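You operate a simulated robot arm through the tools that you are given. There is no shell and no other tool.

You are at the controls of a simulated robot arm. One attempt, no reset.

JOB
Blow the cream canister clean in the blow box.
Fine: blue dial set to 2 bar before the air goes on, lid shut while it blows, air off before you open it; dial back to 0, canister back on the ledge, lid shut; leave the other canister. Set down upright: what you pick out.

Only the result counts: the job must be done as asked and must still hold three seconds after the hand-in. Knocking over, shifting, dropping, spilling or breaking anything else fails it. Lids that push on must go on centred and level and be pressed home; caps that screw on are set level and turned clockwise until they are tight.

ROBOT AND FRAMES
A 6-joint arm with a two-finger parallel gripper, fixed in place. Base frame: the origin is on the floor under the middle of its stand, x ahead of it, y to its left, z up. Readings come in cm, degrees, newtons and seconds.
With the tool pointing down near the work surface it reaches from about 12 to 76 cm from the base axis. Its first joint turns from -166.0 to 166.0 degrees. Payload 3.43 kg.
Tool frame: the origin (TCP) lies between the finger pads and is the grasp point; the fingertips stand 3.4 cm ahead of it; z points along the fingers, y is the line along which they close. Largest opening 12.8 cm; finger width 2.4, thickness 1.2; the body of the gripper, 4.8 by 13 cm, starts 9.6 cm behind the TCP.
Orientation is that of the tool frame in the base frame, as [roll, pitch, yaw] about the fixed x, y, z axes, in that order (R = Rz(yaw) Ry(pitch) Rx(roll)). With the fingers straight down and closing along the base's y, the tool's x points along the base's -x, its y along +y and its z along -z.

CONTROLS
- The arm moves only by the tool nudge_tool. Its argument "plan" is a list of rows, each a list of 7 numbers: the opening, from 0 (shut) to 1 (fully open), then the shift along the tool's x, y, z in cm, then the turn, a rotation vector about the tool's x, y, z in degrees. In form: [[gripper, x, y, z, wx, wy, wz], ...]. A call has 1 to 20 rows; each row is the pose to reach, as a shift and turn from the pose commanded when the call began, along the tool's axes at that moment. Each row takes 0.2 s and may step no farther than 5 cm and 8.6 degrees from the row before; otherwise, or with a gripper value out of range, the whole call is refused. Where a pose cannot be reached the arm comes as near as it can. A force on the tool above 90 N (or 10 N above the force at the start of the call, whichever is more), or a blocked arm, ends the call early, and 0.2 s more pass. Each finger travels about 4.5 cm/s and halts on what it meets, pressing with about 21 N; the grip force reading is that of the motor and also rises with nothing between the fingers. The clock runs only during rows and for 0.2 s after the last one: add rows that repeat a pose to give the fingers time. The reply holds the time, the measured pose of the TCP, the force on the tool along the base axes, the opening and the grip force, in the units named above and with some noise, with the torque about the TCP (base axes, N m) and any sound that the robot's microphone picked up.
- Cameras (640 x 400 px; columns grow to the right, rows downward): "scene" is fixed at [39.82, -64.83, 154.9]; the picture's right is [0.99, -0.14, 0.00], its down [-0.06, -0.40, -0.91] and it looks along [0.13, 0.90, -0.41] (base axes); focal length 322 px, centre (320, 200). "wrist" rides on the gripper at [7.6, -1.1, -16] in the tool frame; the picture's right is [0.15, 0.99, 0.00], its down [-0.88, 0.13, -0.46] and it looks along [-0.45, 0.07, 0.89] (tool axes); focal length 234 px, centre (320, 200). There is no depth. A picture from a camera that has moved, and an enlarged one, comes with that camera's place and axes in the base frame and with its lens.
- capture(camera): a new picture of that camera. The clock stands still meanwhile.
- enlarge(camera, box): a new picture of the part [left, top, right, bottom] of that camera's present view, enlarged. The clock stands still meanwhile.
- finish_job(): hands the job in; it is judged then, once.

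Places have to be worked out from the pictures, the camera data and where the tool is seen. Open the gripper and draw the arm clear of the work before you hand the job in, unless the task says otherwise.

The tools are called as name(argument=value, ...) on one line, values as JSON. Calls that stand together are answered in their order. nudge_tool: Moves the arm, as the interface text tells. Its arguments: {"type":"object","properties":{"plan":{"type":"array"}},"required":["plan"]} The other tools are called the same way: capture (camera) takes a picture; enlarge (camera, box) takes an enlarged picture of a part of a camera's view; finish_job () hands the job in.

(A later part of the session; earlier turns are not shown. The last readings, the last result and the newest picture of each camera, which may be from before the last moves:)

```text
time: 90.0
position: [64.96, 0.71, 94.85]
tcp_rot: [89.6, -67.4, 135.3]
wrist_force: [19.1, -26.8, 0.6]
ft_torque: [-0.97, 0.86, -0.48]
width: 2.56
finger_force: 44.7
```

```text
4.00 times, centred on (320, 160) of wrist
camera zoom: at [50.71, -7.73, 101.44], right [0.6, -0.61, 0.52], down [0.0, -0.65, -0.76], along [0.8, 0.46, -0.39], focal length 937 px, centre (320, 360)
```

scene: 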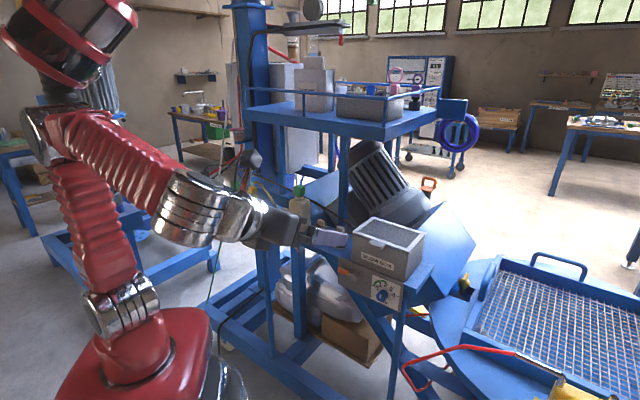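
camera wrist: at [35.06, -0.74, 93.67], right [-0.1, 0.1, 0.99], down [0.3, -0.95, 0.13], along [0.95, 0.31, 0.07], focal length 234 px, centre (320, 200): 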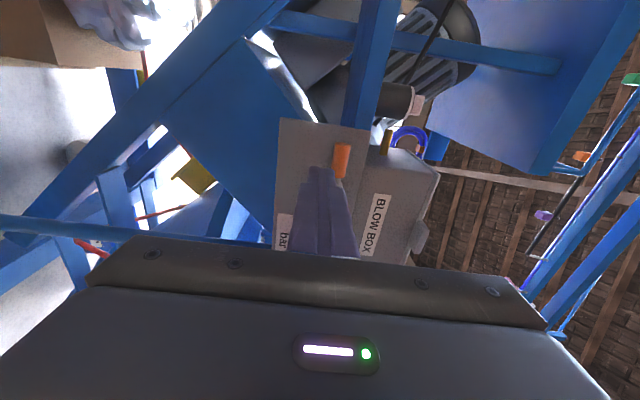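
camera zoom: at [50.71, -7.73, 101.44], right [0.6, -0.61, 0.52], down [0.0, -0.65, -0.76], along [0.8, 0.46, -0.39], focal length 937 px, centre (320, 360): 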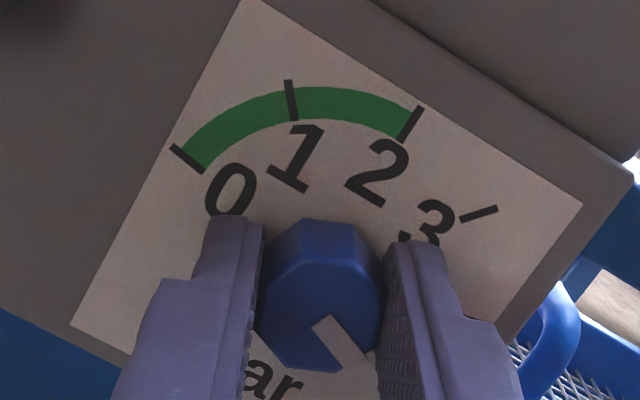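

It still follows, now about 111° from the top, well past 4, so the printed scale and the stops don't line up as I assumed: the starting position was the lower end stop. I need to find the upper stop, so I re-grip 90° back and continue.

nudge_tool(plan=[[0.25, 0, 0, 0, 0, 0, 0], [0.35, 0, 0, 0, 0, 0, 0], [0.38, 0, 0, 0, 0, 0, -8], [0.38, 0, 0, 0, 0, 0, -16], [0.38, 0, 0, 0, 0, 0, -24], [0.38, 0, 0, 0, 0, 0, -32], [0.38, 0, 0, 0, 0, 0, -40], [0.38, 0, 0, 0, 0, 0, -48], [0.38, 0, 0, 0, 0, 0, -56], [0.38, 0, 0, 0, 0, 0, -64], [0.38, 0, 0, 0, 0, 0, -72], [0.38, 0, 0, 0, 0, 0, -80], [0.38, 0, 0, 0, 0, 0, -88], [0.38, 0, 0, 0, 0, 0, -90], [0.38, 0, 0, 0, 0, 0, -90]])

enlarge(camera="wrist", box=[260, 110, 380, 210])

enlarge(camera="scene", box=[360, 255, 430, 305])

```text
time: 93.2
position: [64.74, 0.79, 94.85]
tcp_rot: [89.9, 22.8, 134.9]
wrist_force: [-0.7, 1.1, 0.3]
ft_torque: [0.02, 0.01, -0.01]
width: 4.86
finger_force: 0.1
```

```text
4.00 times, centred on (320, 160) of wrist
camera zoom: at [48.75, -5.78, 90.91], right [-0.37, 0.37, 0.86], down [0.22, -0.86, 0.46], along [0.91, 0.35, 0.24], focal length 937 px, centre (320, 360)
```

zoom: 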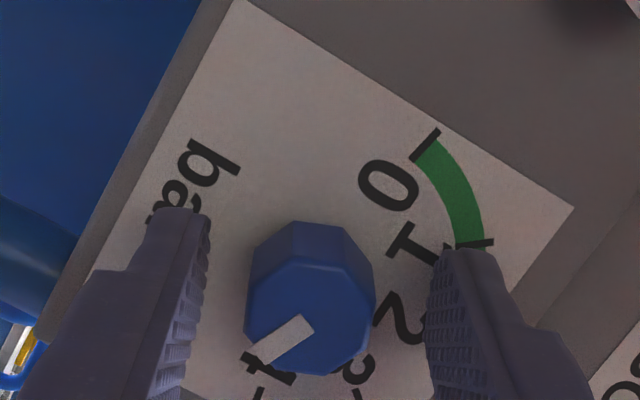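

```text
8.00 times, centred on (395, 280) of scene
camera zoom: at [39.82, -64.83, 154.9], right [0.99, -0.14, 0.0], down [-0.06, -0.4, -0.91], along [0.13, 0.9, -0.41], focal length 2577 px, centre (-280, -440)
```

zoom: 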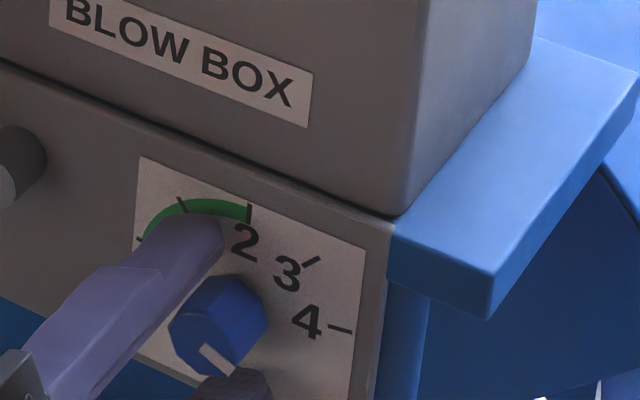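

The pointer now sits at roughly +114°. I grip again and continue clockwise to look for the upper stop.

nudge_tool(plan=[[0.28, 0, 0, 0, 0, 0, 0], [0.2, 0, 0, 0, 0, 0, 0], [0.12, 0, 0, 0, 0, 0, 0], [0.12, 0, 0, 0, 0, 0, 0], [0.12, 0, 0, 0, 0, 0, 7], [0.12, 0, 0, 0, 0, 0, 14], [0.12, 0, 0, 0, 0, 0, 21], [0.12, 0, 0, 0, 0, 0, 28], [0.12, 0, 0, 0, 0, 0, 35], [0.12, 0, 0, 0, 0, 0, 42], [0.12, 0, 0, 0, 0, 0, 49], [0.12, 0, 0, 0, 0, 0, 56], [0.12, 0, 0, 0, 0, 0, 60]])

enlarge(camera="wrist", box=[260, 110, 380, 210])

```text
time: 96.0
position: [64.87, 0.98, 94.97]
tcp_rot: [89.8, -37.3, 135.3]
wrist_force: [-9.3, -8.0, 2.3]
ft_torque: [-0.89, -0.08, 0.29]
width: 2.75
finger_force: 44.9
```

```text
4.00 times, centred on (320, 160) of wrist
camera zoom: at [48.7, -5.63, 98.66], right [0.34, -0.34, 0.88], down [0.23, -0.87, -0.43], along [0.91, 0.35, -0.22], focal length 937 px, centre (320, 360)
```

zoom: 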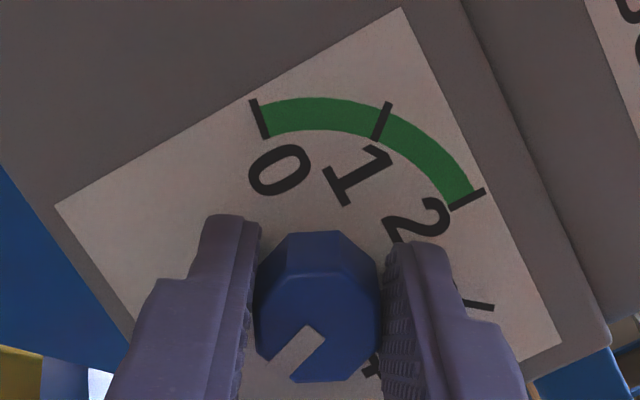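

The knob stops at about +160°, so its real travel is 160° = 0–4 bar from the original stop, and the white mark is simply offset: the starting position was really 0 bar (which explains no hiss). So 2 bar is mid-travel, 80° from either stop. I re-grip and turn back 80° counter-clockwise from the top stop.

nudge_tool(plan=[[0.25, 0, 0, 0, 0, 0, 0], [0.35, 0, 0, 0, 0, 0, 0], [0.38, 0, -0.1, 0, 0, 0, 8], [0.38, 0, -0.1, 0, 0, 0, 16], [0.38, 0, -0.1, 0, 0, 0, 24], [0.38, 0, -0.1, 0, 0, 0, 32.7], [0.38, 0, -0.1, 0, 0, 0, 32.7]])

enlarge(camera="wrist", box=[260, 110, 380, 210])

```text
refused: row 6 steps farther than a row can; nothing moved
```

```text
4.00 times, centred on (320, 160) of wrist
camera zoom: at [48.7, -5.63, 98.66], right [0.34, -0.34, 0.88], down [0.23, -0.87, -0.43], along [0.91, 0.35, -0.22], focal length 937 px, centre (320, 360)
```

zoom: 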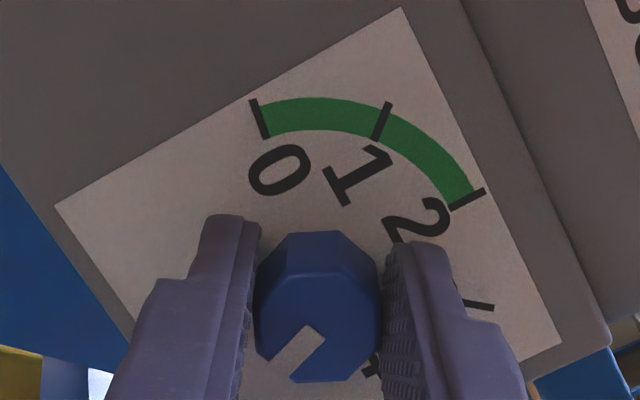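

One step was too large; I resend it with a smaller final step.

nudge_tool(plan=[[0.25, 0, 0, 0, 0, 0, 0], [0.35, 0, 0, 0, 0, 0, 0], [0.38, 0, -0.1, 0, 0, 0, 8], [0.38, 0, -0.1, 0, 0, 0, 16], [0.38, 0, -0.1, 0, 0, 0, 24], [0.38, 0, -0.1, 0, 0, 0, 30], [0.38, 0, -0.1, 0, 0, 0, 33], [0.38, 0, -0.1, 0, 0, 0, 33]])

enlarge(camera="wrist", box=[260, 110, 380, 210])

```text
time: 97.8
position: [64.66, 0.86, 94.84]
tcp_rot: [89.9, -70.4, 135.2]
wrist_force: [-1.1, 0.4, -0.5]
ft_torque: [-0.06, -0.02, 0.02]
width: 4.83
finger_force: 0.0
```

```text
4.00 times, centred on (320, 160) of wrist
camera zoom: at [50.78, -7.77, 101.57], right [0.62, -0.62, 0.47], down [-0.03, -0.62, -0.79], along [0.78, 0.48, -0.4], focal length 937 px, centre (320, 360)
```

zoom: 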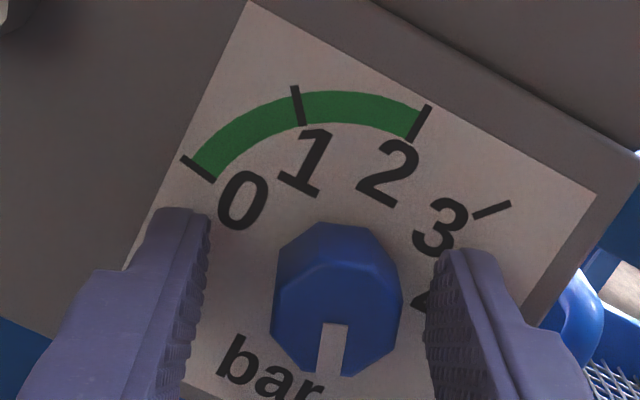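

The pointer reads +159–160°, confirming the upper stop. I centre slightly, grip on the flats and turn back 80° counter-clockwise.

nudge_tool(plan=[[0.28, 0, 0.2, 0, 0, 0, 0], [0.2, 0, 0.2, 0, 0, 0, 0], [0.12, 0, 0.2, 0, 0, 0, 0], [0.12, 0, 0.2, 0, 0, 0, 0], [0.12, 0, 0.2, 0, 0, 0, -6], [0.12, 0, 0.2, 0, 0, 0, -12], [0.12, 0, 0.2, 0, 0, 0, -18], [0.12, 0, 0.2, 0, 0, 0, -24], [0.12, 0, 0.2, 0, 0, 0, -30], [0.12, 0, 0.2, 0, 0, 0, -36], [0.12, 0, 0.2, 0, 0, 0, -42], [0.12, 0, 0.2, 0, 0, 0, -48], [0.12, 0, 0.2, 0, 0, 0, -54], [0.12, 0, 0.2, 0, 0, 0, -60], [0.12, 0, 0.2, 0, 0, 0, -66], [0.12, 0, 0.2, 0, 0, 0, -72], [0.12, 0, 0.2, 0, 0, 0, -77], [0.12, 0, 0.2, 0, 0, 0, -80]])

enlarge(camera="wrist", box=[260, 110, 380, 210])

```text
time: 101.6
position: [64.98, 0.86, 94.77]
tcp_rot: [90.0, 9.8, 134.9]
wrist_force: [11.1, 7.8, -3.8]
ft_torque: [0.08, -0.04, -0.99]
width: 2.56
finger_force: 45.0
```

```text
4.00 times, centred on (320, 160) of wrist
camera zoom: at [48.38, -5.35, 92.4], right [-0.22, 0.22, 0.95], down [0.28, -0.92, 0.28], along [0.94, 0.32, 0.14], focal length 937 px, centre (320, 360)
```

zoom: 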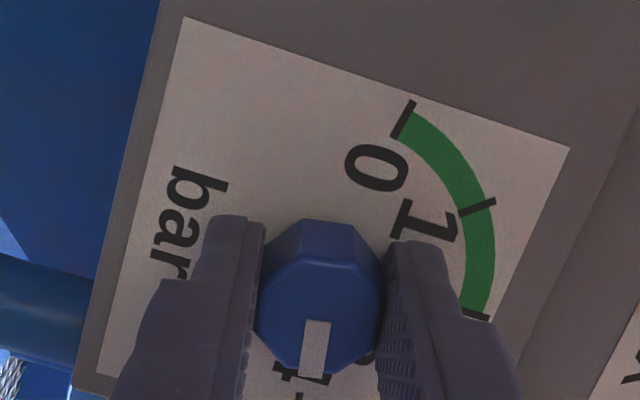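

The pointer is near +77–80°, about mid-travel. I zoom in tightly to measure the mark's angle exactly before fine-tuning.

enlarge(camera="wrist", box=[300, 138, 340, 170])

```text
12.50 times, centred on (320, 154) of wrist
camera zoom: at [48.38, -5.35, 92.4], right [-0.22, 0.22, 0.95], down [0.28, -0.92, 0.28], along [0.94, 0.32, 0.14], focal length 2927 px, centre (320, 775)
```

zoom: 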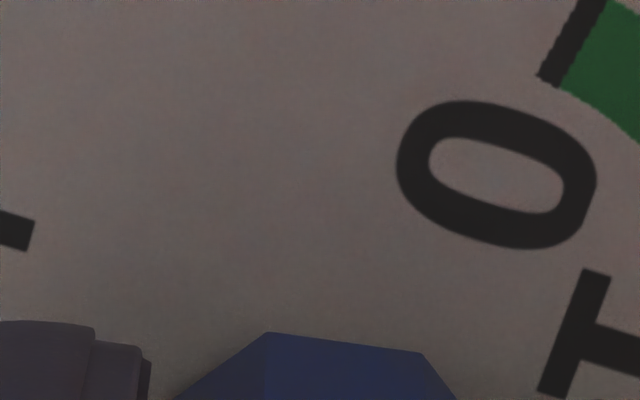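

I picked the wrong spot; zooming on the mark itself at around (319, 197).

enlarge(camera="wrist", box=[299, 177, 341, 207])

```text
13.33 times, centred on (320, 192) of wrist
camera zoom: at [48.38, -5.35, 92.4], right [-0.22, 0.22, 0.95], down [0.28, -0.92, 0.28], along [0.94, 0.32, 0.14], focal length 3122 px, centre (320, 307)
```

zoom: 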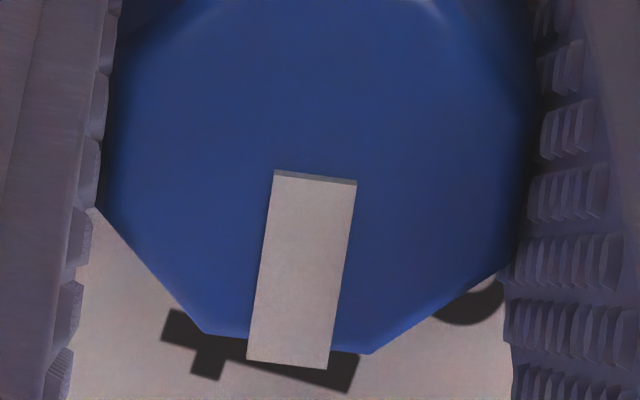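

The mark measures 79.7°, i.e. half travel = 2.0 bar. I release the knob and verify that it stays.

nudge_tool(plan=[[0.22, 0, 0, 0, 0, 0, 0], [0.3, 0, 0, 0, 0, 0, 0], [0.38, 0, 0, 0, 0, 0, 0], [0.42, 0, 0, 0, 0, 0, 0], [0.42, 0, 0, -2, 0, 0, 0], [0.42, 0, 0, -5, 0, 0, 0], [0.42, 0, 0, -7, 0, 0, 0]])

capture(camera="wrist")

enlarge(camera="wrist", box=[280, 110, 370, 190])

```text
time: 103.2
position: [59.82, -4.3, 94.81]
tcp_rot: [89.9, 9.7, 134.9]
wrist_force: [0.2, -0.1, 0.7]
ft_torque: [0.0, 0.05, 0.03]
width: 5.38
finger_force: 0.0
```

```text
taken
camera wrist: at [43.32, -10.37, 92.44], right [-0.22, 0.22, 0.95], down [0.27, -0.92, 0.28], along [0.94, 0.32, 0.14], focal length 234 px, centre (320, 200)
```

wrist: 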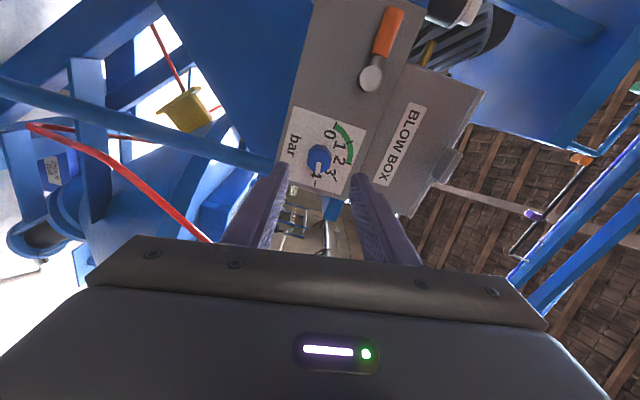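

```text
5.00 times, centred on (325, 150) of wrist
camera zoom: at [43.32, -10.37, 92.44], right [-0.22, 0.22, 0.95], down [0.27, -0.92, 0.28], along [0.94, 0.32, 0.14], focal length 1171 px, centre (295, 450)
```

zoom: 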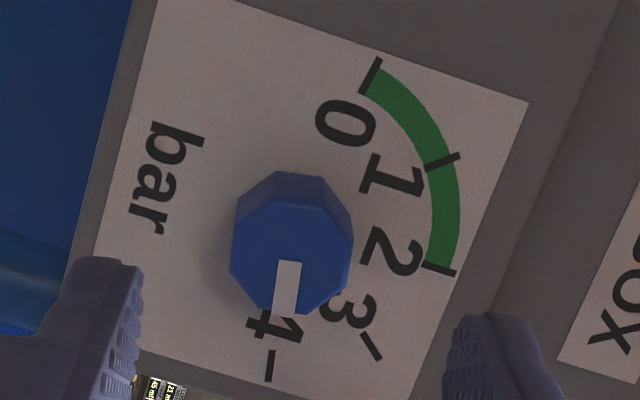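

The dial holds at mid-travel, 2 bar. Now the air: I close the fingers and move to just above the lever (which is at left/off) to push it down to on.

nudge_tool(plan=[[0.3, 2.9, 1.77, 0.2, 0, 0, 2.5], [0.15, 5.75, 3.53, 0.4, 0, 0, 5], [0, 8.6, 5.3, 0.6, 0, 0, 7.5], [0, 11.5, 7.06, 0.7, 0, 0, 9.8], [0, 11.5, 7.06, 0.7, 0, 0, 9.8]])

enlarge(camera="wrist", box=[220, 90, 420, 250])

```text
time: 104.4
position: [51.51, 5.19, 99.92]
tcp_rot: [89.8, -0.1, 135.1]
wrist_force: [1.0, 0.3, -0.3]
ft_torque: [0.0, -0.01, 0.0]
width: 0.0
finger_force: 21.3
```

```text
2.50 times, centred on (320, 170) of wrist
camera zoom: at [34.71, -0.65, 98.77], right [-0.1, 0.1, 0.99], down [0.3, -0.95, 0.13], along [0.95, 0.31, 0.07], focal length 585 px, centre (320, 275)
```

zoom: 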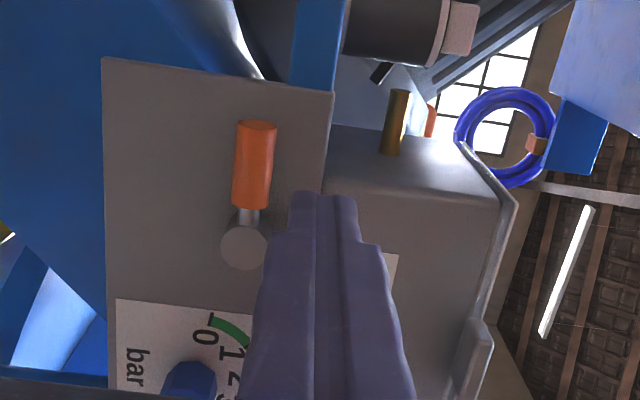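

The fingers are just above the lever's height. I advance to lever depth, then sweep down around the hub in the next call.

nudge_tool(plan=[[0, 0, 0, 2.5, 0, 0, 0], [0, 0, 0, 5, 0, 0, 0], [0, 0, 0, 6.4, 0, 0, 0]])

enlarge(camera="wrist", box=[240, 110, 420, 250])

```text
time: 105.2
position: [56.1, 9.75, 99.87]
tcp_rot: [89.9, -0.1, 135.0]
wrist_force: [0.7, 0.8, 0.6]
ft_torque: [-0.01, 0.01, 0.03]
width: 0.0
finger_force: 21.4
```

```text
2.86 times, centred on (330, 180) of wrist
camera zoom: at [39.33, 3.84, 98.77], right [-0.1, 0.1, 0.99], down [0.3, -0.95, 0.13], along [0.95, 0.31, 0.07], focal length 669 px, centre (291, 257)
```

zoom: 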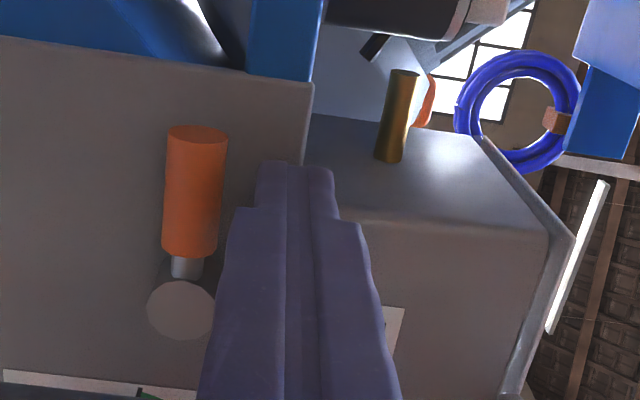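

Everything is set: dial at 2, lid shut, canister inside. I sweep the lever down to turn the air on.

nudge_tool(plan=[[0, 0.26, -0.81, 0, 0, 0, 0], [0, 0.52, -1.53, 0, 0, 0, 0], [0, 0.65, -2.29, 0, 0, 0, 0], [0, 0.65, -3.05, 0, 0, 0, 0], [0, 0.52, -3.81, 0, 0, 0, 0], [0, 0.26, -4.53, 0, 0, 0, 0], [0, -0.13, -5.19, 0, 0, 0, 0], [0, -0.62, -5.78, 0, 0, 0, 0], [0, -1.21, -6.27, 0, 0, 0, 0], [0, -1.53, -6.48, 0, 0, 0, 0]])

enlarge(camera="wrist", box=[240, 110, 420, 250])

enlarge(camera="scene", box=[310, 220, 430, 310])

```text
time: 107.4
position: [57.07, 8.56, 93.42]
tcp_rot: [90.0, 0.0, 135.0]
wrist_force: [0.2, 1.0, 0.2]
ft_torque: [0.03, 0.0, 0.02]
width: 0.0
finger_force: 21.6
```

```text
2.86 times, centred on (330, 180) of wrist
camera zoom: at [40.42, 2.67, 92.27], right [-0.1, 0.1, 0.99], down [0.3, -0.95, 0.13], along [0.95, 0.31, 0.07], focal length 669 px, centre (291, 257)
```

zoom: 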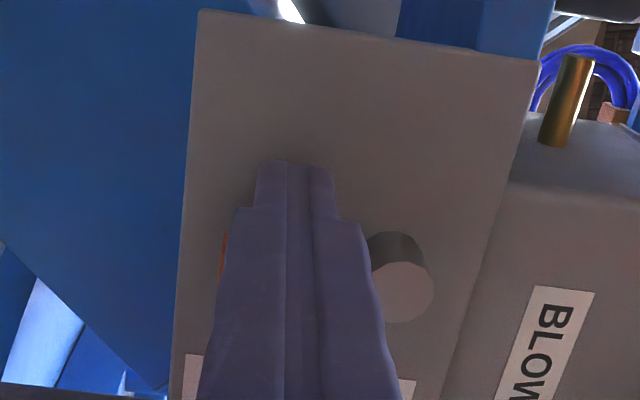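

```text
4.44 times, centred on (370, 265) of scene
camera zoom: at [39.82, -64.83, 154.9], right [0.99, -0.14, 0.0], down [-0.06, -0.4, -0.91], along [0.13, 0.9, -0.41], focal length 1431 px, centre (98, -89)
```

zoom: 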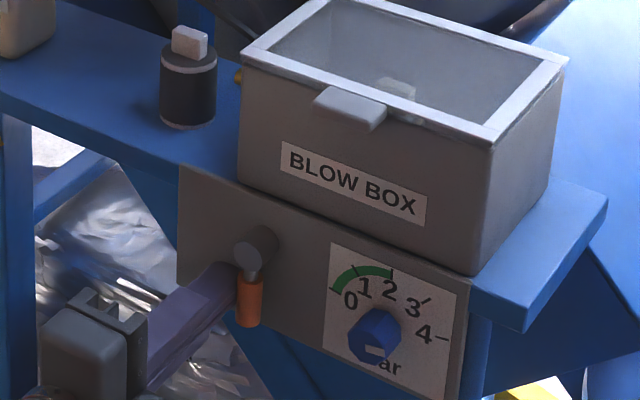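

The lever looks vertical, still no sound reported. I nudge it slightly further to make sure it's at its stop.

nudge_tool(plan=[[0, -0.15, 0, 0, 0, 0, 0], [0, -0.3, 0, 0, 0, 0, 0]])

enlarge(camera="scene", box=[310, 220, 430, 310])

```text
time: 108.0
position: [57.35, 8.53, 93.39]
tcp_rot: [89.9, 0.0, 135.2]
wrist_force: [-11.0, 9.3, 2.9]
ft_torque: [0.05, -0.13, 0.32]
width: 0.02
finger_force: 21.0
```

```text
4.44 times, centred on (370, 265) of scene
camera zoom: at [39.82, -64.83, 154.9], right [0.99, -0.14, 0.0], down [-0.06, -0.4, -0.91], along [0.13, 0.9, -0.41], focal length 1431 px, centre (98, -89)
```

zoom: 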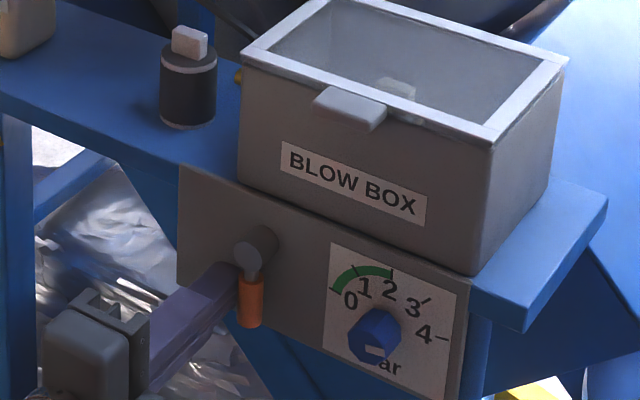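

The lever is hard against its stop with 2 bar dialled. I relieve the push, back off and go up for another look through the glass while the air has time to work.

nudge_tool(plan=[[0, 0.3, 0, 0, 0, 0, 0], [0, 0.4, 0, -3, 0, 0, 0], [0, 0.4, 0, -6.5, 0, 0, 0], [0.1, 0, 4, -7, 0, 0, 0], [0.2, -0.5, 8.5, -7, 0, 0, 0], [0.3, -1.2, 13, -7, 0, 0, 0], [0.4, -2, 17.5, -7, 0, 0, 0], [0.5, -3, 22, -7, 0, 0, 0]])

nudge_tool(plan=[[0.6, -0.55, 0, 1.35, 8.2, 0, 0], [0.6, -1.1, 0, 2.7, 16.4, 0, 0], [0.6, -1.65, 0, 4.05, 24.6, 0, 0], [0.6, -2.2, 0, 5.4, 32.8, 0, 0], [0.6, -2.75, 0, 6.75, 41, 0, 0], [0.6, -3.3, 0, 8.1, 49.2, 0, 0], [0.6, -3.85, 0, 9.45, 57.4, 0, 0], [0.6, -4.4, 0, 10.8, 65.6, 0, 0], [0.6, -4.95, 0, 12.15, 73.8, 0, 0], [0.6, -5.5, 0, 13.5, 82, 0, 0], [0.6, -6, -0.3, 15, 90, 0, 0]])

capture(camera="wrist")

```text
time: 109.8
position: [54.46, 1.43, 115.03]
tcp_rot: [90.0, -0.1, 135.0]
wrist_force: [-0.5, -0.4, -0.4]
ft_torque: [0.01, 0.0, 0.01]
width: 6.42
finger_force: 0.0
```

```text
time: 112.2
position: [69.31, 7.47, 115.25]
tcp_rot: [180.0, 0.0, 134.8]
wrist_force: [-1.5, 0.2, 0.4]
ft_torque: [-0.02, -0.05, 0.03]
width: 7.68
finger_force: 0.2
```

```text
taken
camera wrist: at [63.13, 12.18, 131.21], right [0.6, 0.8, 0.0], down [0.71, -0.53, 0.46], along [0.37, -0.27, -0.89], focal length 234 px, centre (320, 200)
```

wrist: 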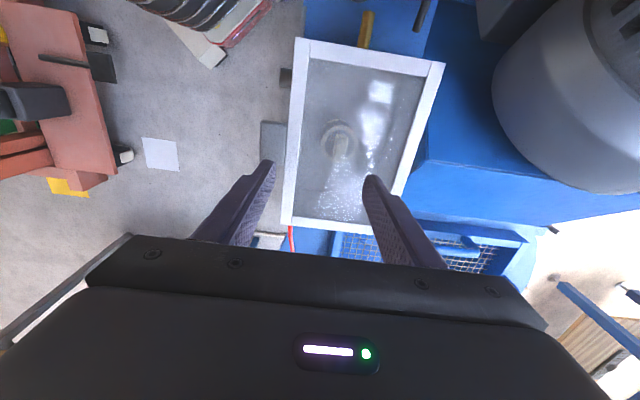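

The canister is visible through the glass from this side. Zooming in to judge its colour.

enlarge(camera="wrist", box=[280, 30, 450, 230])

enlarge(camera="wrist", box=[310, 105, 370, 175])

```text
2.00 times, centred on (365, 130) of wrist
camera zoom: at [63.13, 12.18, 131.21], right [0.6, 0.8, 0.0], down [0.71, -0.53, 0.46], along [0.37, -0.27, -0.89], focal length 468 px, centre (230, 340)
```

zoom: 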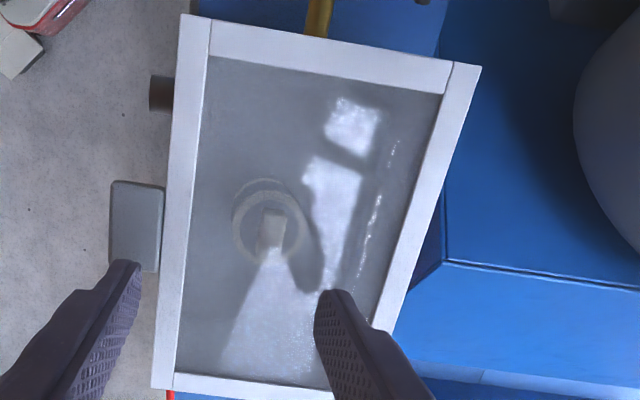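

```text
5.71 times, centred on (340, 140) of wrist
camera zoom: at [63.13, 12.18, 131.21], right [0.6, 0.8, 0.0], down [0.71, -0.53, 0.46], along [0.37, -0.27, -0.89], focal length 1338 px, centre (206, 543)
```

zoom: 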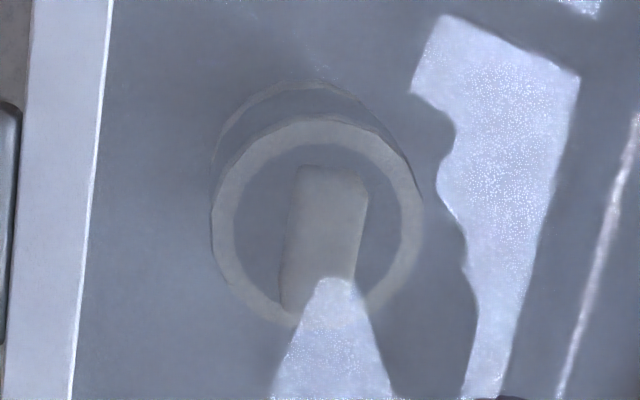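

The cream ring on top is now much wider and the dark layer is shrinking: the air is on and cleaning. I hold still and let it keep blowing.

nudge_tool(plan=[[0.6, 0, 0, 0, 0, 0, 0], [0.6, 0, 0, 0, 0, 0, 0], [0.6, 0, 0, 0, 0, 0, 0], [0.6, 0, 0, 0, 0, 0, 0], [0.6, 0, 0, 0, 0, 0, 0], [0.6, 0, 0, 0, 0, 0, 0], [0.6, 0, 0, 0, 0, 0, 0], [0.6, 0, 0, 0, 0, 0, 0], [0.6, 0, 0, 0, 0, 0, 0], [0.6, 0, 0, 0, 0, 0, 0], [0.6, 0, 0, 0, 0, 0, 0], [0.6, 0, 0, 0, 0, 0, 0], [0.6, 0, 0, 0, 0, 0, 0], [0.6, 0, 0, 0, 0, 0, 0], [0.6, 0, 0, 0, 0, 0, 0]])

enlarge(camera="wrist", box=[310, 105, 370, 175])

```text
time: 115.4
position: [69.48, 7.56, 115.17]
tcp_rot: [179.8, -0.1, 135.0]
wrist_force: [-0.1, 0.4, -0.4]
ft_torque: [-0.01, 0.01, -0.03]
width: 7.68
finger_force: 0.0
```

```text
5.71 times, centred on (340, 140) of wrist
camera zoom: at [63.18, 12.18, 131.14], right [0.6, 0.8, 0.0], down [0.71, -0.53, 0.45], along [0.37, -0.27, -0.89], focal length 1338 px, centre (206, 543)
```

zoom: 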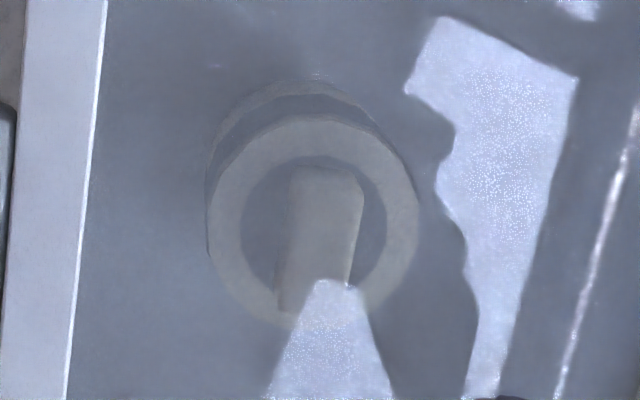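

The dark disc keeps shrinking steadily (roughly 3% per second). I keep holding while it blows, for about 12 seconds more, then look again.

nudge_tool(plan=[[0.6, 0, 0, 0, 0, 0, 0], [0.6, 0, 0, 0, 0, 0, 0], [0.6, 0, 0, 0, 0, 0, 0], [0.6, 0, 0, 0, 0, 0, 0], [0.6, 0, 0, 0, 0, 0, 0], [0.6, 0, 0, 0, 0, 0, 0], [0.6, 0, 0, 0, 0, 0, 0], [0.6, 0, 0, 0, 0, 0, 0], [0.6, 0, 0, 0, 0, 0, 0], [0.6, 0, 0, 0, 0, 0, 0], [0.6, 0, 0, 0, 0, 0, 0], [0.6, 0, 0, 0, 0, 0, 0], [0.6, 0, 0, 0, 0, 0, 0], [0.6, 0, 0, 0, 0, 0, 0], [0.6, 0, 0, 0, 0, 0, 0], [0.6, 0, 0, 0, 0, 0, 0], [0.6, 0, 0, 0, 0, 0, 0], [0.6, 0, 0, 0, 0, 0, 0], [0.6, 0, 0, 0, 0, 0, 0], [0.6, 0, 0, 0, 0, 0, 0]])

nudge_tool(plan=[[0.6, 0, 0, 0, 0, 0, 0], [0.6, 0, 0, 0, 0, 0, 0], [0.6, 0, 0, 0, 0, 0, 0], [0.6, 0, 0, 0, 0, 0, 0], [0.6, 0, 0, 0, 0, 0, 0], [0.6, 0, 0, 0, 0, 0, 0], [0.6, 0, 0, 0, 0, 0, 0], [0.6, 0, 0, 0, 0, 0, 0], [0.6, 0, 0, 0, 0, 0, 0], [0.6, 0, 0, 0, 0, 0, 0], [0.6, 0, 0, 0, 0, 0, 0], [0.6, 0, 0, 0, 0, 0, 0], [0.6, 0, 0, 0, 0, 0, 0], [0.6, 0, 0, 0, 0, 0, 0], [0.6, 0, 0, 0, 0, 0, 0], [0.6, 0, 0, 0, 0, 0, 0], [0.6, 0, 0, 0, 0, 0, 0], [0.6, 0, 0, 0, 0, 0, 0], [0.6, 0, 0, 0, 0, 0, 0], [0.6, 0, 0, 0, 0, 0, 0]])

nudge_tool(plan=[[0.6, 0, 0, 0, 0, 0, 0], [0.6, 0, 0, 0, 0, 0, 0], [0.6, 0, 0, 0, 0, 0, 0], [0.6, 0, 0, 0, 0, 0, 0], [0.6, 0, 0, 0, 0, 0, 0], [0.6, 0, 0, 0, 0, 0, 0], [0.6, 0, 0, 0, 0, 0, 0], [0.6, 0, 0, 0, 0, 0, 0], [0.6, 0, 0, 0, 0, 0, 0], [0.6, 0, 0, 0, 0, 0, 0], [0.6, 0, 0, 0, 0, 0, 0], [0.6, 0, 0, 0, 0, 0, 0], [0.6, 0, 0, 0, 0, 0, 0], [0.6, 0, 0, 0, 0, 0, 0], [0.6, 0, 0, 0, 0, 0, 0], [0.6, 0, 0, 0, 0, 0, 0], [0.6, 0, 0, 0, 0, 0, 0], [0.6, 0, 0, 0, 0, 0, 0], [0.6, 0, 0, 0, 0, 0, 0], [0.6, 0, 0, 0, 0, 0, 0]])

enlarge(camera="wrist", box=[310, 105, 370, 175])

```text
time: 119.6
position: [69.44, 7.52, 115.27]
tcp_rot: [180.0, -0.1, 134.9]
wrist_force: [-0.1, 0.7, 0.6]
ft_torque: [0.0, 0.01, 0.03]
width: 7.68
finger_force: 0.1
```

```text
time: 123.8
position: [69.46, 7.67, 115.27]
tcp_rot: [180.0, 0.0, 134.9]
wrist_force: [0.2, -0.1, -0.5]
ft_torque: [-0.02, 0.01, -0.01]
width: 7.68
finger_force: 0.1
```

```text
time: 128.0
position: [69.49, 7.6, 115.18]
tcp_rot: [179.9, -0.1, 135.0]
wrist_force: [-0.5, -0.2, -0.1]
ft_torque: [0.04, -0.04, 0.0]
width: 7.67
finger_force: 0.1
```

```text
5.71 times, centred on (340, 140) of wrist
camera zoom: at [63.18, 12.17, 131.14], right [0.6, 0.8, 0.0], down [0.71, -0.53, 0.45], along [0.37, -0.27, -0.89], focal length 1338 px, centre (206, 543)
```

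zoom: 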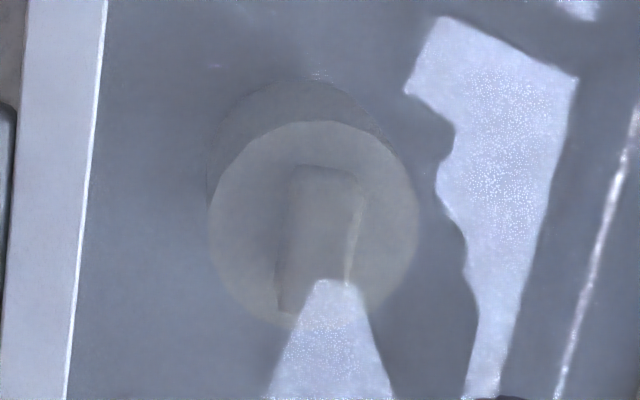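

The dark layer is completely gone: the canister is clean. Now I go back to turn the air off: back away from above the box, closing the fingers.

nudge_tool(plan=[[0.5, 0, -3.5, 0, 0, 0, 0], [0.4, 0, -7, 0, 0, 0, 0], [0.25, 0, -10.5, 0, 0, 0, 0], [0.1, 0, -13, 0, 0, 0, 0], [0, 0, -13, 0, 0, 0, 0], [0, 0, -13, 0, 0, 0, 0]])

nudge_tool(plan=[[0, 0.4, 0, 2, -8.2, 0, 0], [0, 0.8, -0.2, 4, -16.4, 0, 0], [0, 1.15, -0.3, 6, -24.6, 0, 0], [0, 1.5, -0.5, 8, -32.8, 0, 0], [0, 1.9, -0.6, 10, -41, 0, 0], [0, 2.3, -0.8, 12, -49.2, 0, 0], [0, 2.7, -0.9, 14, -57.4, 0, 0], [0, 3.1, -1, 16, -65.6, 0, 0], [0, 3.5, -1.2, 18, -73.8, 0, 0], [0, 3.9, -1.3, 20, -82, 0, 0], [0, 4.2, -1.4, 21.9, -90, 0, 0]])

enlarge(camera="wrist", box=[240, 90, 420, 250])

```text
time: 129.4
position: [60.05, -1.51, 114.86]
tcp_rot: [179.9, -0.1, 135.0]
wrist_force: [-0.3, -0.7, 0.4]
ft_torque: [0.0, 0.01, -0.02]
width: 0.02
finger_force: 21.3
```

```text
time: 131.8
position: [56.16, 0.58, 93.09]
tcp_rot: [89.7, 0.0, 134.9]
wrist_force: [-0.5, -0.2, -0.8]
ft_torque: [0.03, 0.01, -0.01]
width: 0.0
finger_force: 21.2
```

```text
2.50 times, centred on (330, 170) of wrist
camera zoom: at [39.42, -5.39, 92.01], right [-0.11, 0.1, 0.99], down [0.3, -0.95, 0.13], along [0.95, 0.31, 0.07], focal length 585 px, centre (295, 275)
```

zoom: 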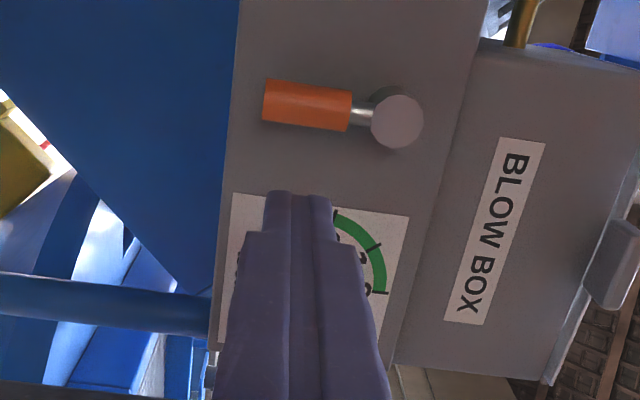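

The lever hangs down and my fingers are to its right. I advance and sweep it back up to the left stop to turn the air off.

nudge_tool(plan=[[0, 0, 0.2, 3, 0, 0, 0], [0, 0, 0.4, 5.5, 0, 0, 0], [0, 0, 0.45, 6.5, 0, 0, 0], [0, 0.6, 0.3, 6.5, 0, 0, 0], [0, 1.3, -0.02, 6.5, 0, 0, 0], [0, 2.04, -0.22, 6.5, 0, 0, 0], [0, 2.8, -0.29, 6.5, 0, 0, 0], [0, 3.56, -0.22, 6.5, 0, 0, 0], [0, 4.3, -0.02, 6.5, 0, 0, 0], [0, 5.0, 0.3, 6.5, 0, 0, 0], [0, 5.63, 0.74, 6.5, 0, 0, 0], [0, 6.17, 1.28, 6.5, 0, 0, 0], [0, 6.53, 1.78, 6.5, 0, 0, 0], [0, 6.68, 2.04, 6.5, 0, 0, 0], [0, 6.7, 2.25, 6.5, 0, 0, 0]])

enlarge(camera="wrist", box=[240, 110, 420, 250])

enlarge(camera="scene", box=[310, 220, 430, 310])

```text
time: 135.0
position: [56.14, 9.69, 95.28]
tcp_rot: [90.3, -0.2, 134.8]
wrist_force: [6.2, -0.4, -22.4]
ft_torque: [-0.34, 0.46, -0.1]
width: 0.0
finger_force: 21.3
```

```text
2.86 times, centred on (330, 180) of wrist
camera zoom: at [39.38, 3.92, 94.2], right [-0.1, 0.1, 0.99], down [0.3, -0.95, 0.13], along [0.95, 0.31, 0.06], focal length 669 px, centre (291, 257)
```

zoom: 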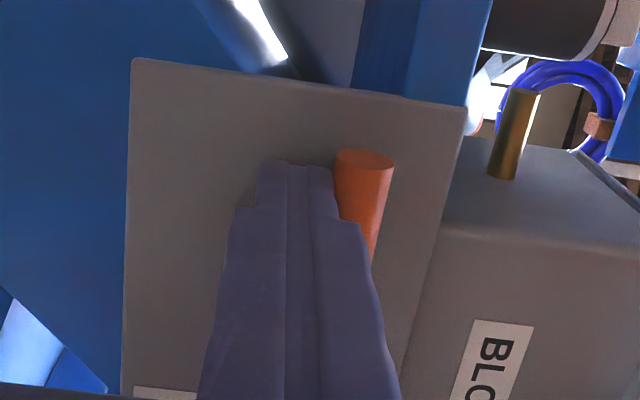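

```text
4.44 times, centred on (370, 265) of scene
camera zoom: at [39.82, -64.83, 154.9], right [0.99, -0.14, 0.0], down [-0.06, -0.4, -0.91], along [0.13, 0.9, -0.41], focal length 1431 px, centre (98, -89)
```

zoom: 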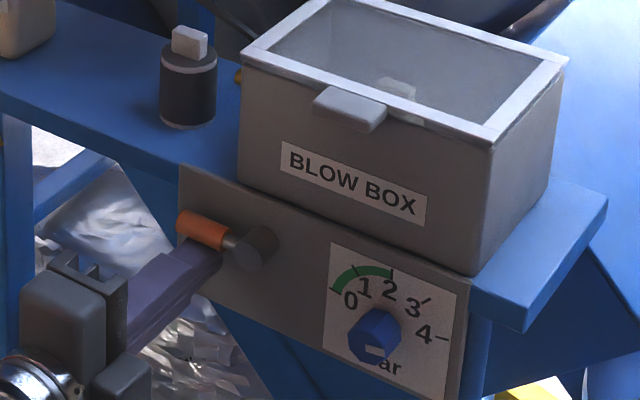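

The air lever is at its left (off) stop. I relieve the push and go to the dial with the fingers rolled 35° to match the knob's flats.

nudge_tool(plan=[[0, 0, -0.9, 0, 0, 0, 0], [0, 0, -1.2, -0.5, 0, 0, 0], [0, 0, -1.2, -3.5, 0, 0, 0], [0, 0, -1.2, -7, 0, 0, 0], [0.1, -3.5, -1, -7, 0, 0, 7], [0.2, -7, -0.8, -7, 0, 0, 14], [0.3, -10, -0.6, -7, 0, 0, 21], [0.4, -12, -0.5, -7, 0, 0, 28], [0.42, -12.45, -0.45, -7, 0, 0, 35], [0.42, -12.45, -0.45, -7, 0, 0, 35]])

enlarge(camera="wrist", box=[220, 90, 420, 250])

enlarge(camera="scene", box=[310, 220, 430, 310])

```text
time: 137.2
position: [59.82, -3.98, 94.82]
tcp_rot: [89.9, -35.1, 135.0]
wrist_force: [-0.1, -0.5, -0.2]
ft_torque: [0.02, -0.01, -0.05]
width: 5.36
finger_force: 0.0
```

```text
2.50 times, centred on (320, 170) of wrist
camera zoom: at [43.7, -10.38, 98.34], right [0.32, -0.32, 0.89], down [0.24, -0.88, -0.4], along [0.92, 0.34, -0.2], focal length 585 px, centre (320, 275)
```

zoom: 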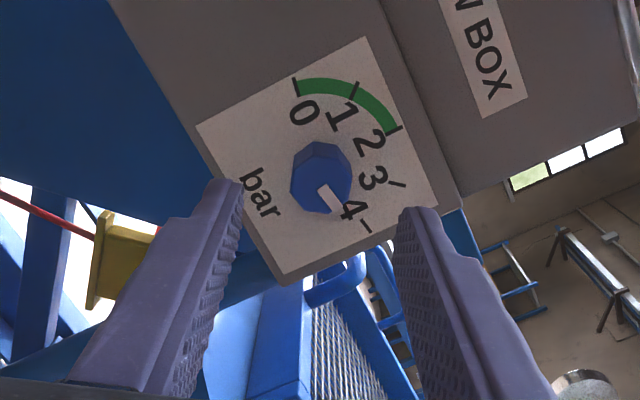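

```text
4.44 times, centred on (370, 265) of scene
camera zoom: at [39.82, -64.83, 154.9], right [0.99, -0.14, 0.0], down [-0.06, -0.4, -0.91], along [0.13, 0.9, -0.41], focal length 1431 px, centre (98, -89)
```

zoom: 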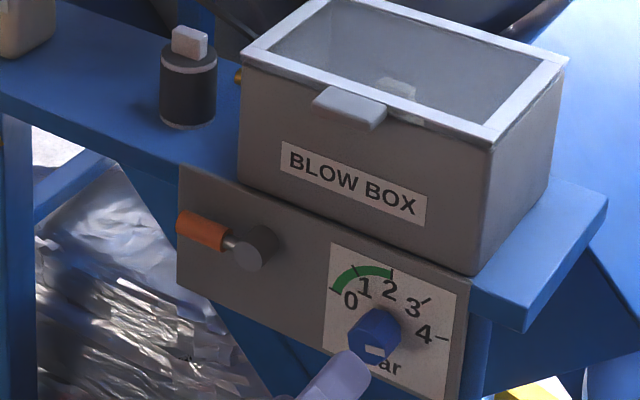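

The pointer still shows mid-travel and the lever is off. I advance onto the knob, grip it, and turn 80° counter-clockwise back to the zero stop.

nudge_tool(plan=[[0.42, -0.15, 0.1, 3, 0, 0, 0], [0.42, -0.15, 0.1, 5.5, 0, 0, 0], [0.42, -0.15, 0.1, 6.8, 0, 0, 0], [0.32, -0.15, 0.1, 6.8, 0, 0, 0], [0.22, -0.15, 0.1, 6.8, 0, 0, 0], [0.12, -0.15, 0.1, 6.8, 0, 0, 0], [0.12, -0.15, 0.1, 6.8, 0, 0, 0], [0.12, -0.15, 0.1, 6.8, 0, 0, -7], [0.12, -0.15, 0.1, 6.8, 0, 0, -14], [0.12, -0.15, 0.1, 6.8, 0, 0, -21], [0.12, -0.15, 0.1, 6.8, 0, 0, -28], [0.12, -0.15, 0.1, 6.8, 0, 0, -35], [0.12, -0.15, 0.1, 6.8, 0, 0, -42], [0.12, -0.15, 0.1, 6.8, 0, 0, -49], [0.12, -0.15, 0.1, 6.8, 0, 0, -56], [0.12, -0.15, 0.1, 6.8, 0, 0, -63], [0.12, -0.15, 0.1, 6.8, 0, 0, -70], [0.12, -0.15, 0.1, 6.8, 0, 0, -76], [0.12, -0.15, 0.1, 6.8, 0, 0, -80]])

enlarge(camera="wrist", box=[260, 120, 380, 220])

```text
time: 141.2
position: [64.95, 0.76, 94.68]
tcp_rot: [90.4, 44.8, 135.1]
wrist_force: [-12.9, -3.2, -38.7]
ft_torque: [-0.33, 0.39, 0.62]
width: 2.55
finger_force: 44.6
```

```text
4.00 times, centred on (320, 170) of wrist
camera zoom: at [50.25, -7.31, 88.67], right [-0.56, 0.57, 0.6], down [0.06, -0.7, 0.72], along [0.82, 0.44, 0.36], focal length 937 px, centre (320, 320)
```

zoom: 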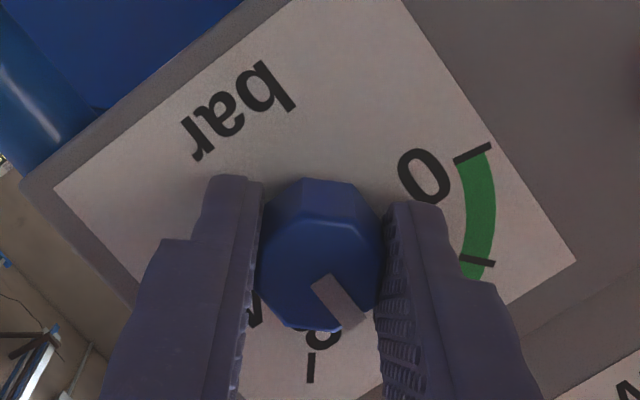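

The mark measures about −1°, i.e. back at the zero stop. I turn 4° further to be sure it's seated against the stop, then release and back off.

nudge_tool(plan=[[0.12, 0, 0, 0, 0, 0, -2], [0.12, 0, 0, 0, 0, 0, -4], [0.12, 0, 0, 0, 0, 0, -4]])

nudge_tool(plan=[[0.22, 0, 0, 0, 0, 0, 0], [0.3, 0, 0, 0, 0, 0, 0], [0.38, 0, 0, 0, 0, 0, 0], [0.42, 0, 0, 0, 0, 0, 0], [0.42, 0, 0, -2, 0, 0, 0], [0.42, 0, 0, -5, 0, 0, 0], [0.42, 0, 0, -8, 0, 0, 0]])

enlarge(camera="wrist", box=[270, 100, 390, 200])

enlarge(camera="scene", box=[335, 255, 415, 305])

```text
time: 142.0
position: [64.97, 0.69, 94.75]
tcp_rot: [90.3, 48.8, 135.0]
wrist_force: [-13.3, -7.4, -36.2]
ft_torque: [0.22, 0.64, 0.06]
width: 2.62
finger_force: 44.9
```

```text
time: 143.6
position: [59.27, -5.15, 94.86]
tcp_rot: [89.9, 48.8, 134.9]
wrist_force: [1.1, -0.1, 0.2]
ft_torque: [0.02, 0.01, 0.0]
width: 5.4
finger_force: 0.1
```

```text
4.00 times, centred on (330, 150) of wrist
camera zoom: at [45.07, -13.43, 88.5], right [-0.6, 0.59, 0.54], down [0.02, -0.66, 0.75], along [0.8, 0.46, 0.38], focal length 937 px, centre (280, 400)
```

zoom: 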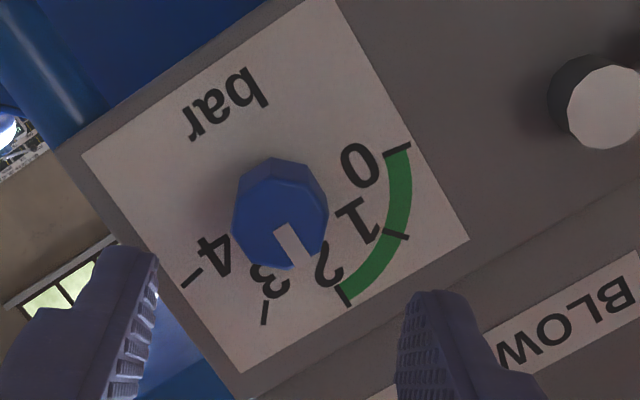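

```text
8.00 times, centred on (375, 280) of scene
camera zoom: at [39.82, -64.83, 154.9], right [0.99, -0.14, 0.0], down [-0.06, -0.4, -0.91], along [0.13, 0.9, -0.41], focal length 2577 px, centre (-120, -440)
```

zoom: 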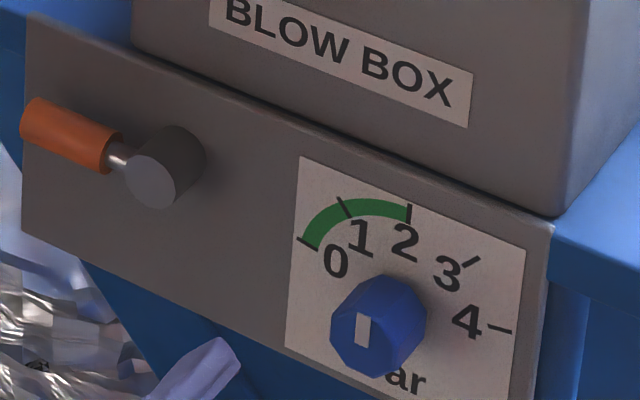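

The dial is back against its zero stop and the air lever is off. Next I open the lid again: close the fingers and line up under the tab.

nudge_tool(plan=[[0.35, -1.1, 1.76, 0.2, 0, 0, 8.1], [0.25, -2.2, 3.5, 0.5, 0, 0, 16.3], [0.15, -3.3, 5.3, 0.8, 0, 0, 24.4], [0.05, -4.4, 7.0, 1.1, 0, 0, 32.5], [0, -5.5, 8.8, 1.4, 0, 0, 40.7], [0, -6.65, 10.54, 1.7, 0, 0, 48.8], [0, -6.65, 10.54, 1.7, 0, 0, 48.8]])

enlarge(camera="wrist", box=[220, 90, 420, 250])

```text
time: 145.2
position: [57.94, -1.18, 107.06]
tcp_rot: [89.9, 0.1, 134.9]
wrist_force: [-0.9, 0.3, 0.3]
ft_torque: [-0.02, -0.06, 0.0]
width: 0.0
finger_force: 21.2
```

```text
2.50 times, centred on (320, 170) of wrist
camera zoom: at [41.13, -7.07, 105.84], right [-0.1, 0.1, 0.99], down [0.3, -0.94, 0.13], along [0.95, 0.31, 0.07], focal length 585 px, centre (320, 275)
```

zoom: 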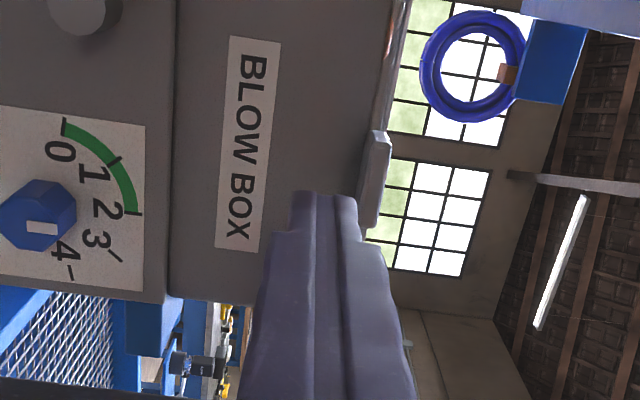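

Aligned under the tab level at S≈41.8. I slide under the tab and lift, as I did the first time.

nudge_tool(plan=[[0, -0.1, -0.3, 2.5, 0, 0, 0], [0, -0.2, -0.3, 5, 0, 0, 0], [0, -0.2, -0.3, 6.5, 0, 0, 0], [0, -0.2, -0.3, 7.1, 0, 0, 0], [0, -0.2, 0.4, 7.1, 0, 0, 0], [0, -0.2, 1.1, 7.1, 0, 0, 0], [0, -0.2, 1.8, 7.1, 0, 0, 0], [0, -0.2, 2.5, 7.2, 0, 0, 0], [0, -0.2, 3.2, 7.3, 0, 0, 0], [0, -0.2, 3.9, 7.4, 0, 0, 0], [0, -0.2, 4.6, 7.6, 0, 0, 0]])

enlarge(camera="scene", box=[320, 170, 440, 290])

```text
time: 147.6
position: [63.33, 4.21, 111.56]
tcp_rot: [89.9, 0.1, 135.0]
wrist_force: [-0.4, -1.0, -0.5]
ft_torque: [-0.01, 0.0, -0.01]
width: 0.02
finger_force: 21.1
```

```text
3.33 times, centred on (380, 230) of scene
camera zoom: at [39.82, -64.83, 154.9], right [0.99, -0.14, 0.0], down [-0.06, -0.4, -0.91], along [0.13, 0.9, -0.41], focal length 1074 px, centre (120, 100)
```

zoom: 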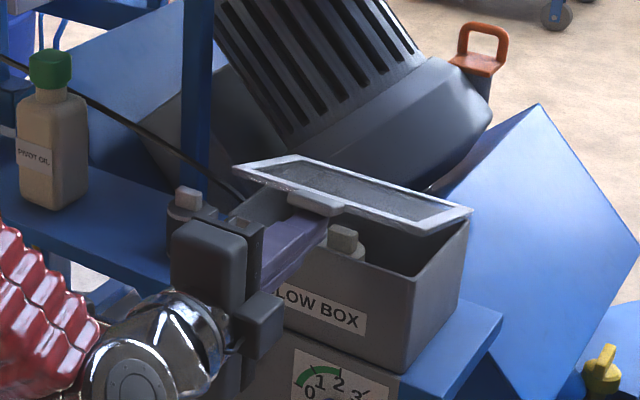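

The lid is lifting and the canister inside looks cream all over. I continue raising and pushing forward under the lid.

nudge_tool(plan=[[0, 0, 1, 0.5, 0, 0, 0], [0, 0, 2, 1, 0, 0, 0], [0, 0, 3, 1.7, 0, 0, 0], [0, 0, 4, 2.5, 0, 0, 0], [0, 0, 5, 3.3, 0, 0, 0], [0, 0, 5.5, 4.2, 0, 0, 0], [0, 0, 6, 5.2, 0, 0, 0], [0, 0, 6.3, 6.2, 0, 0, 0], [0, 0, 6.5, 7.2, 0, 0, 0], [0, 0, 6.5, 8, 0, 0, 0], [0, 0, 6.5, 8.8, 0, 0, 0], [0, 0, 6.5, 9.6, 0, 0, 0], [0, 0, 6.5, 10.4, 0, 0, 0], [0, 0, 6.5, 11.2, 0, 0, 0], [0, 0, 6.5, 12, 0, 0, 0], [0, 0, 6.5, 12.6, 0, 0, 0]])

enlarge(camera="scene", box=[320, 150, 440, 270])

capture(camera="wrist")

```text
time: 151.0
position: [72.43, 12.93, 118.12]
tcp_rot: [89.9, 0.1, 135.0]
wrist_force: [-0.2, 0.3, 0.4]
ft_torque: [-0.01, 0.0, -0.04]
width: 0.01
finger_force: 21.3
```

```text
3.33 times, centred on (380, 210) of scene
camera zoom: at [39.82, -64.83, 154.9], right [0.99, -0.14, 0.0], down [-0.06, -0.4, -0.91], along [0.13, 0.9, -0.41], focal length 1074 px, centre (120, 167)
```

zoom: 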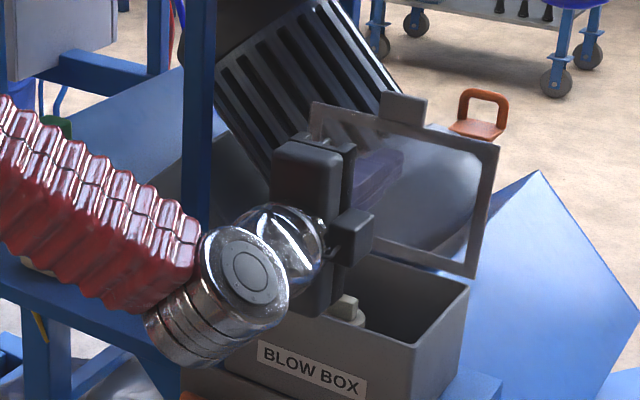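

```text
taken
camera wrist: at [55.61, 7.03, 116.86], right [-0.11, 0.1, 0.99], down [0.3, -0.94, 0.13], along [0.95, 0.31, 0.07], focal length 234 px, centre (320, 200)
```

wrist: 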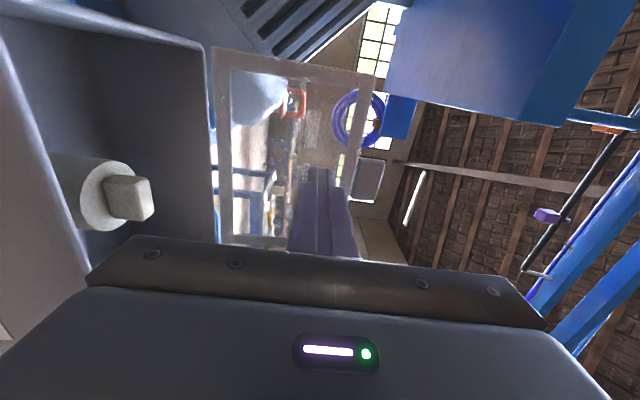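

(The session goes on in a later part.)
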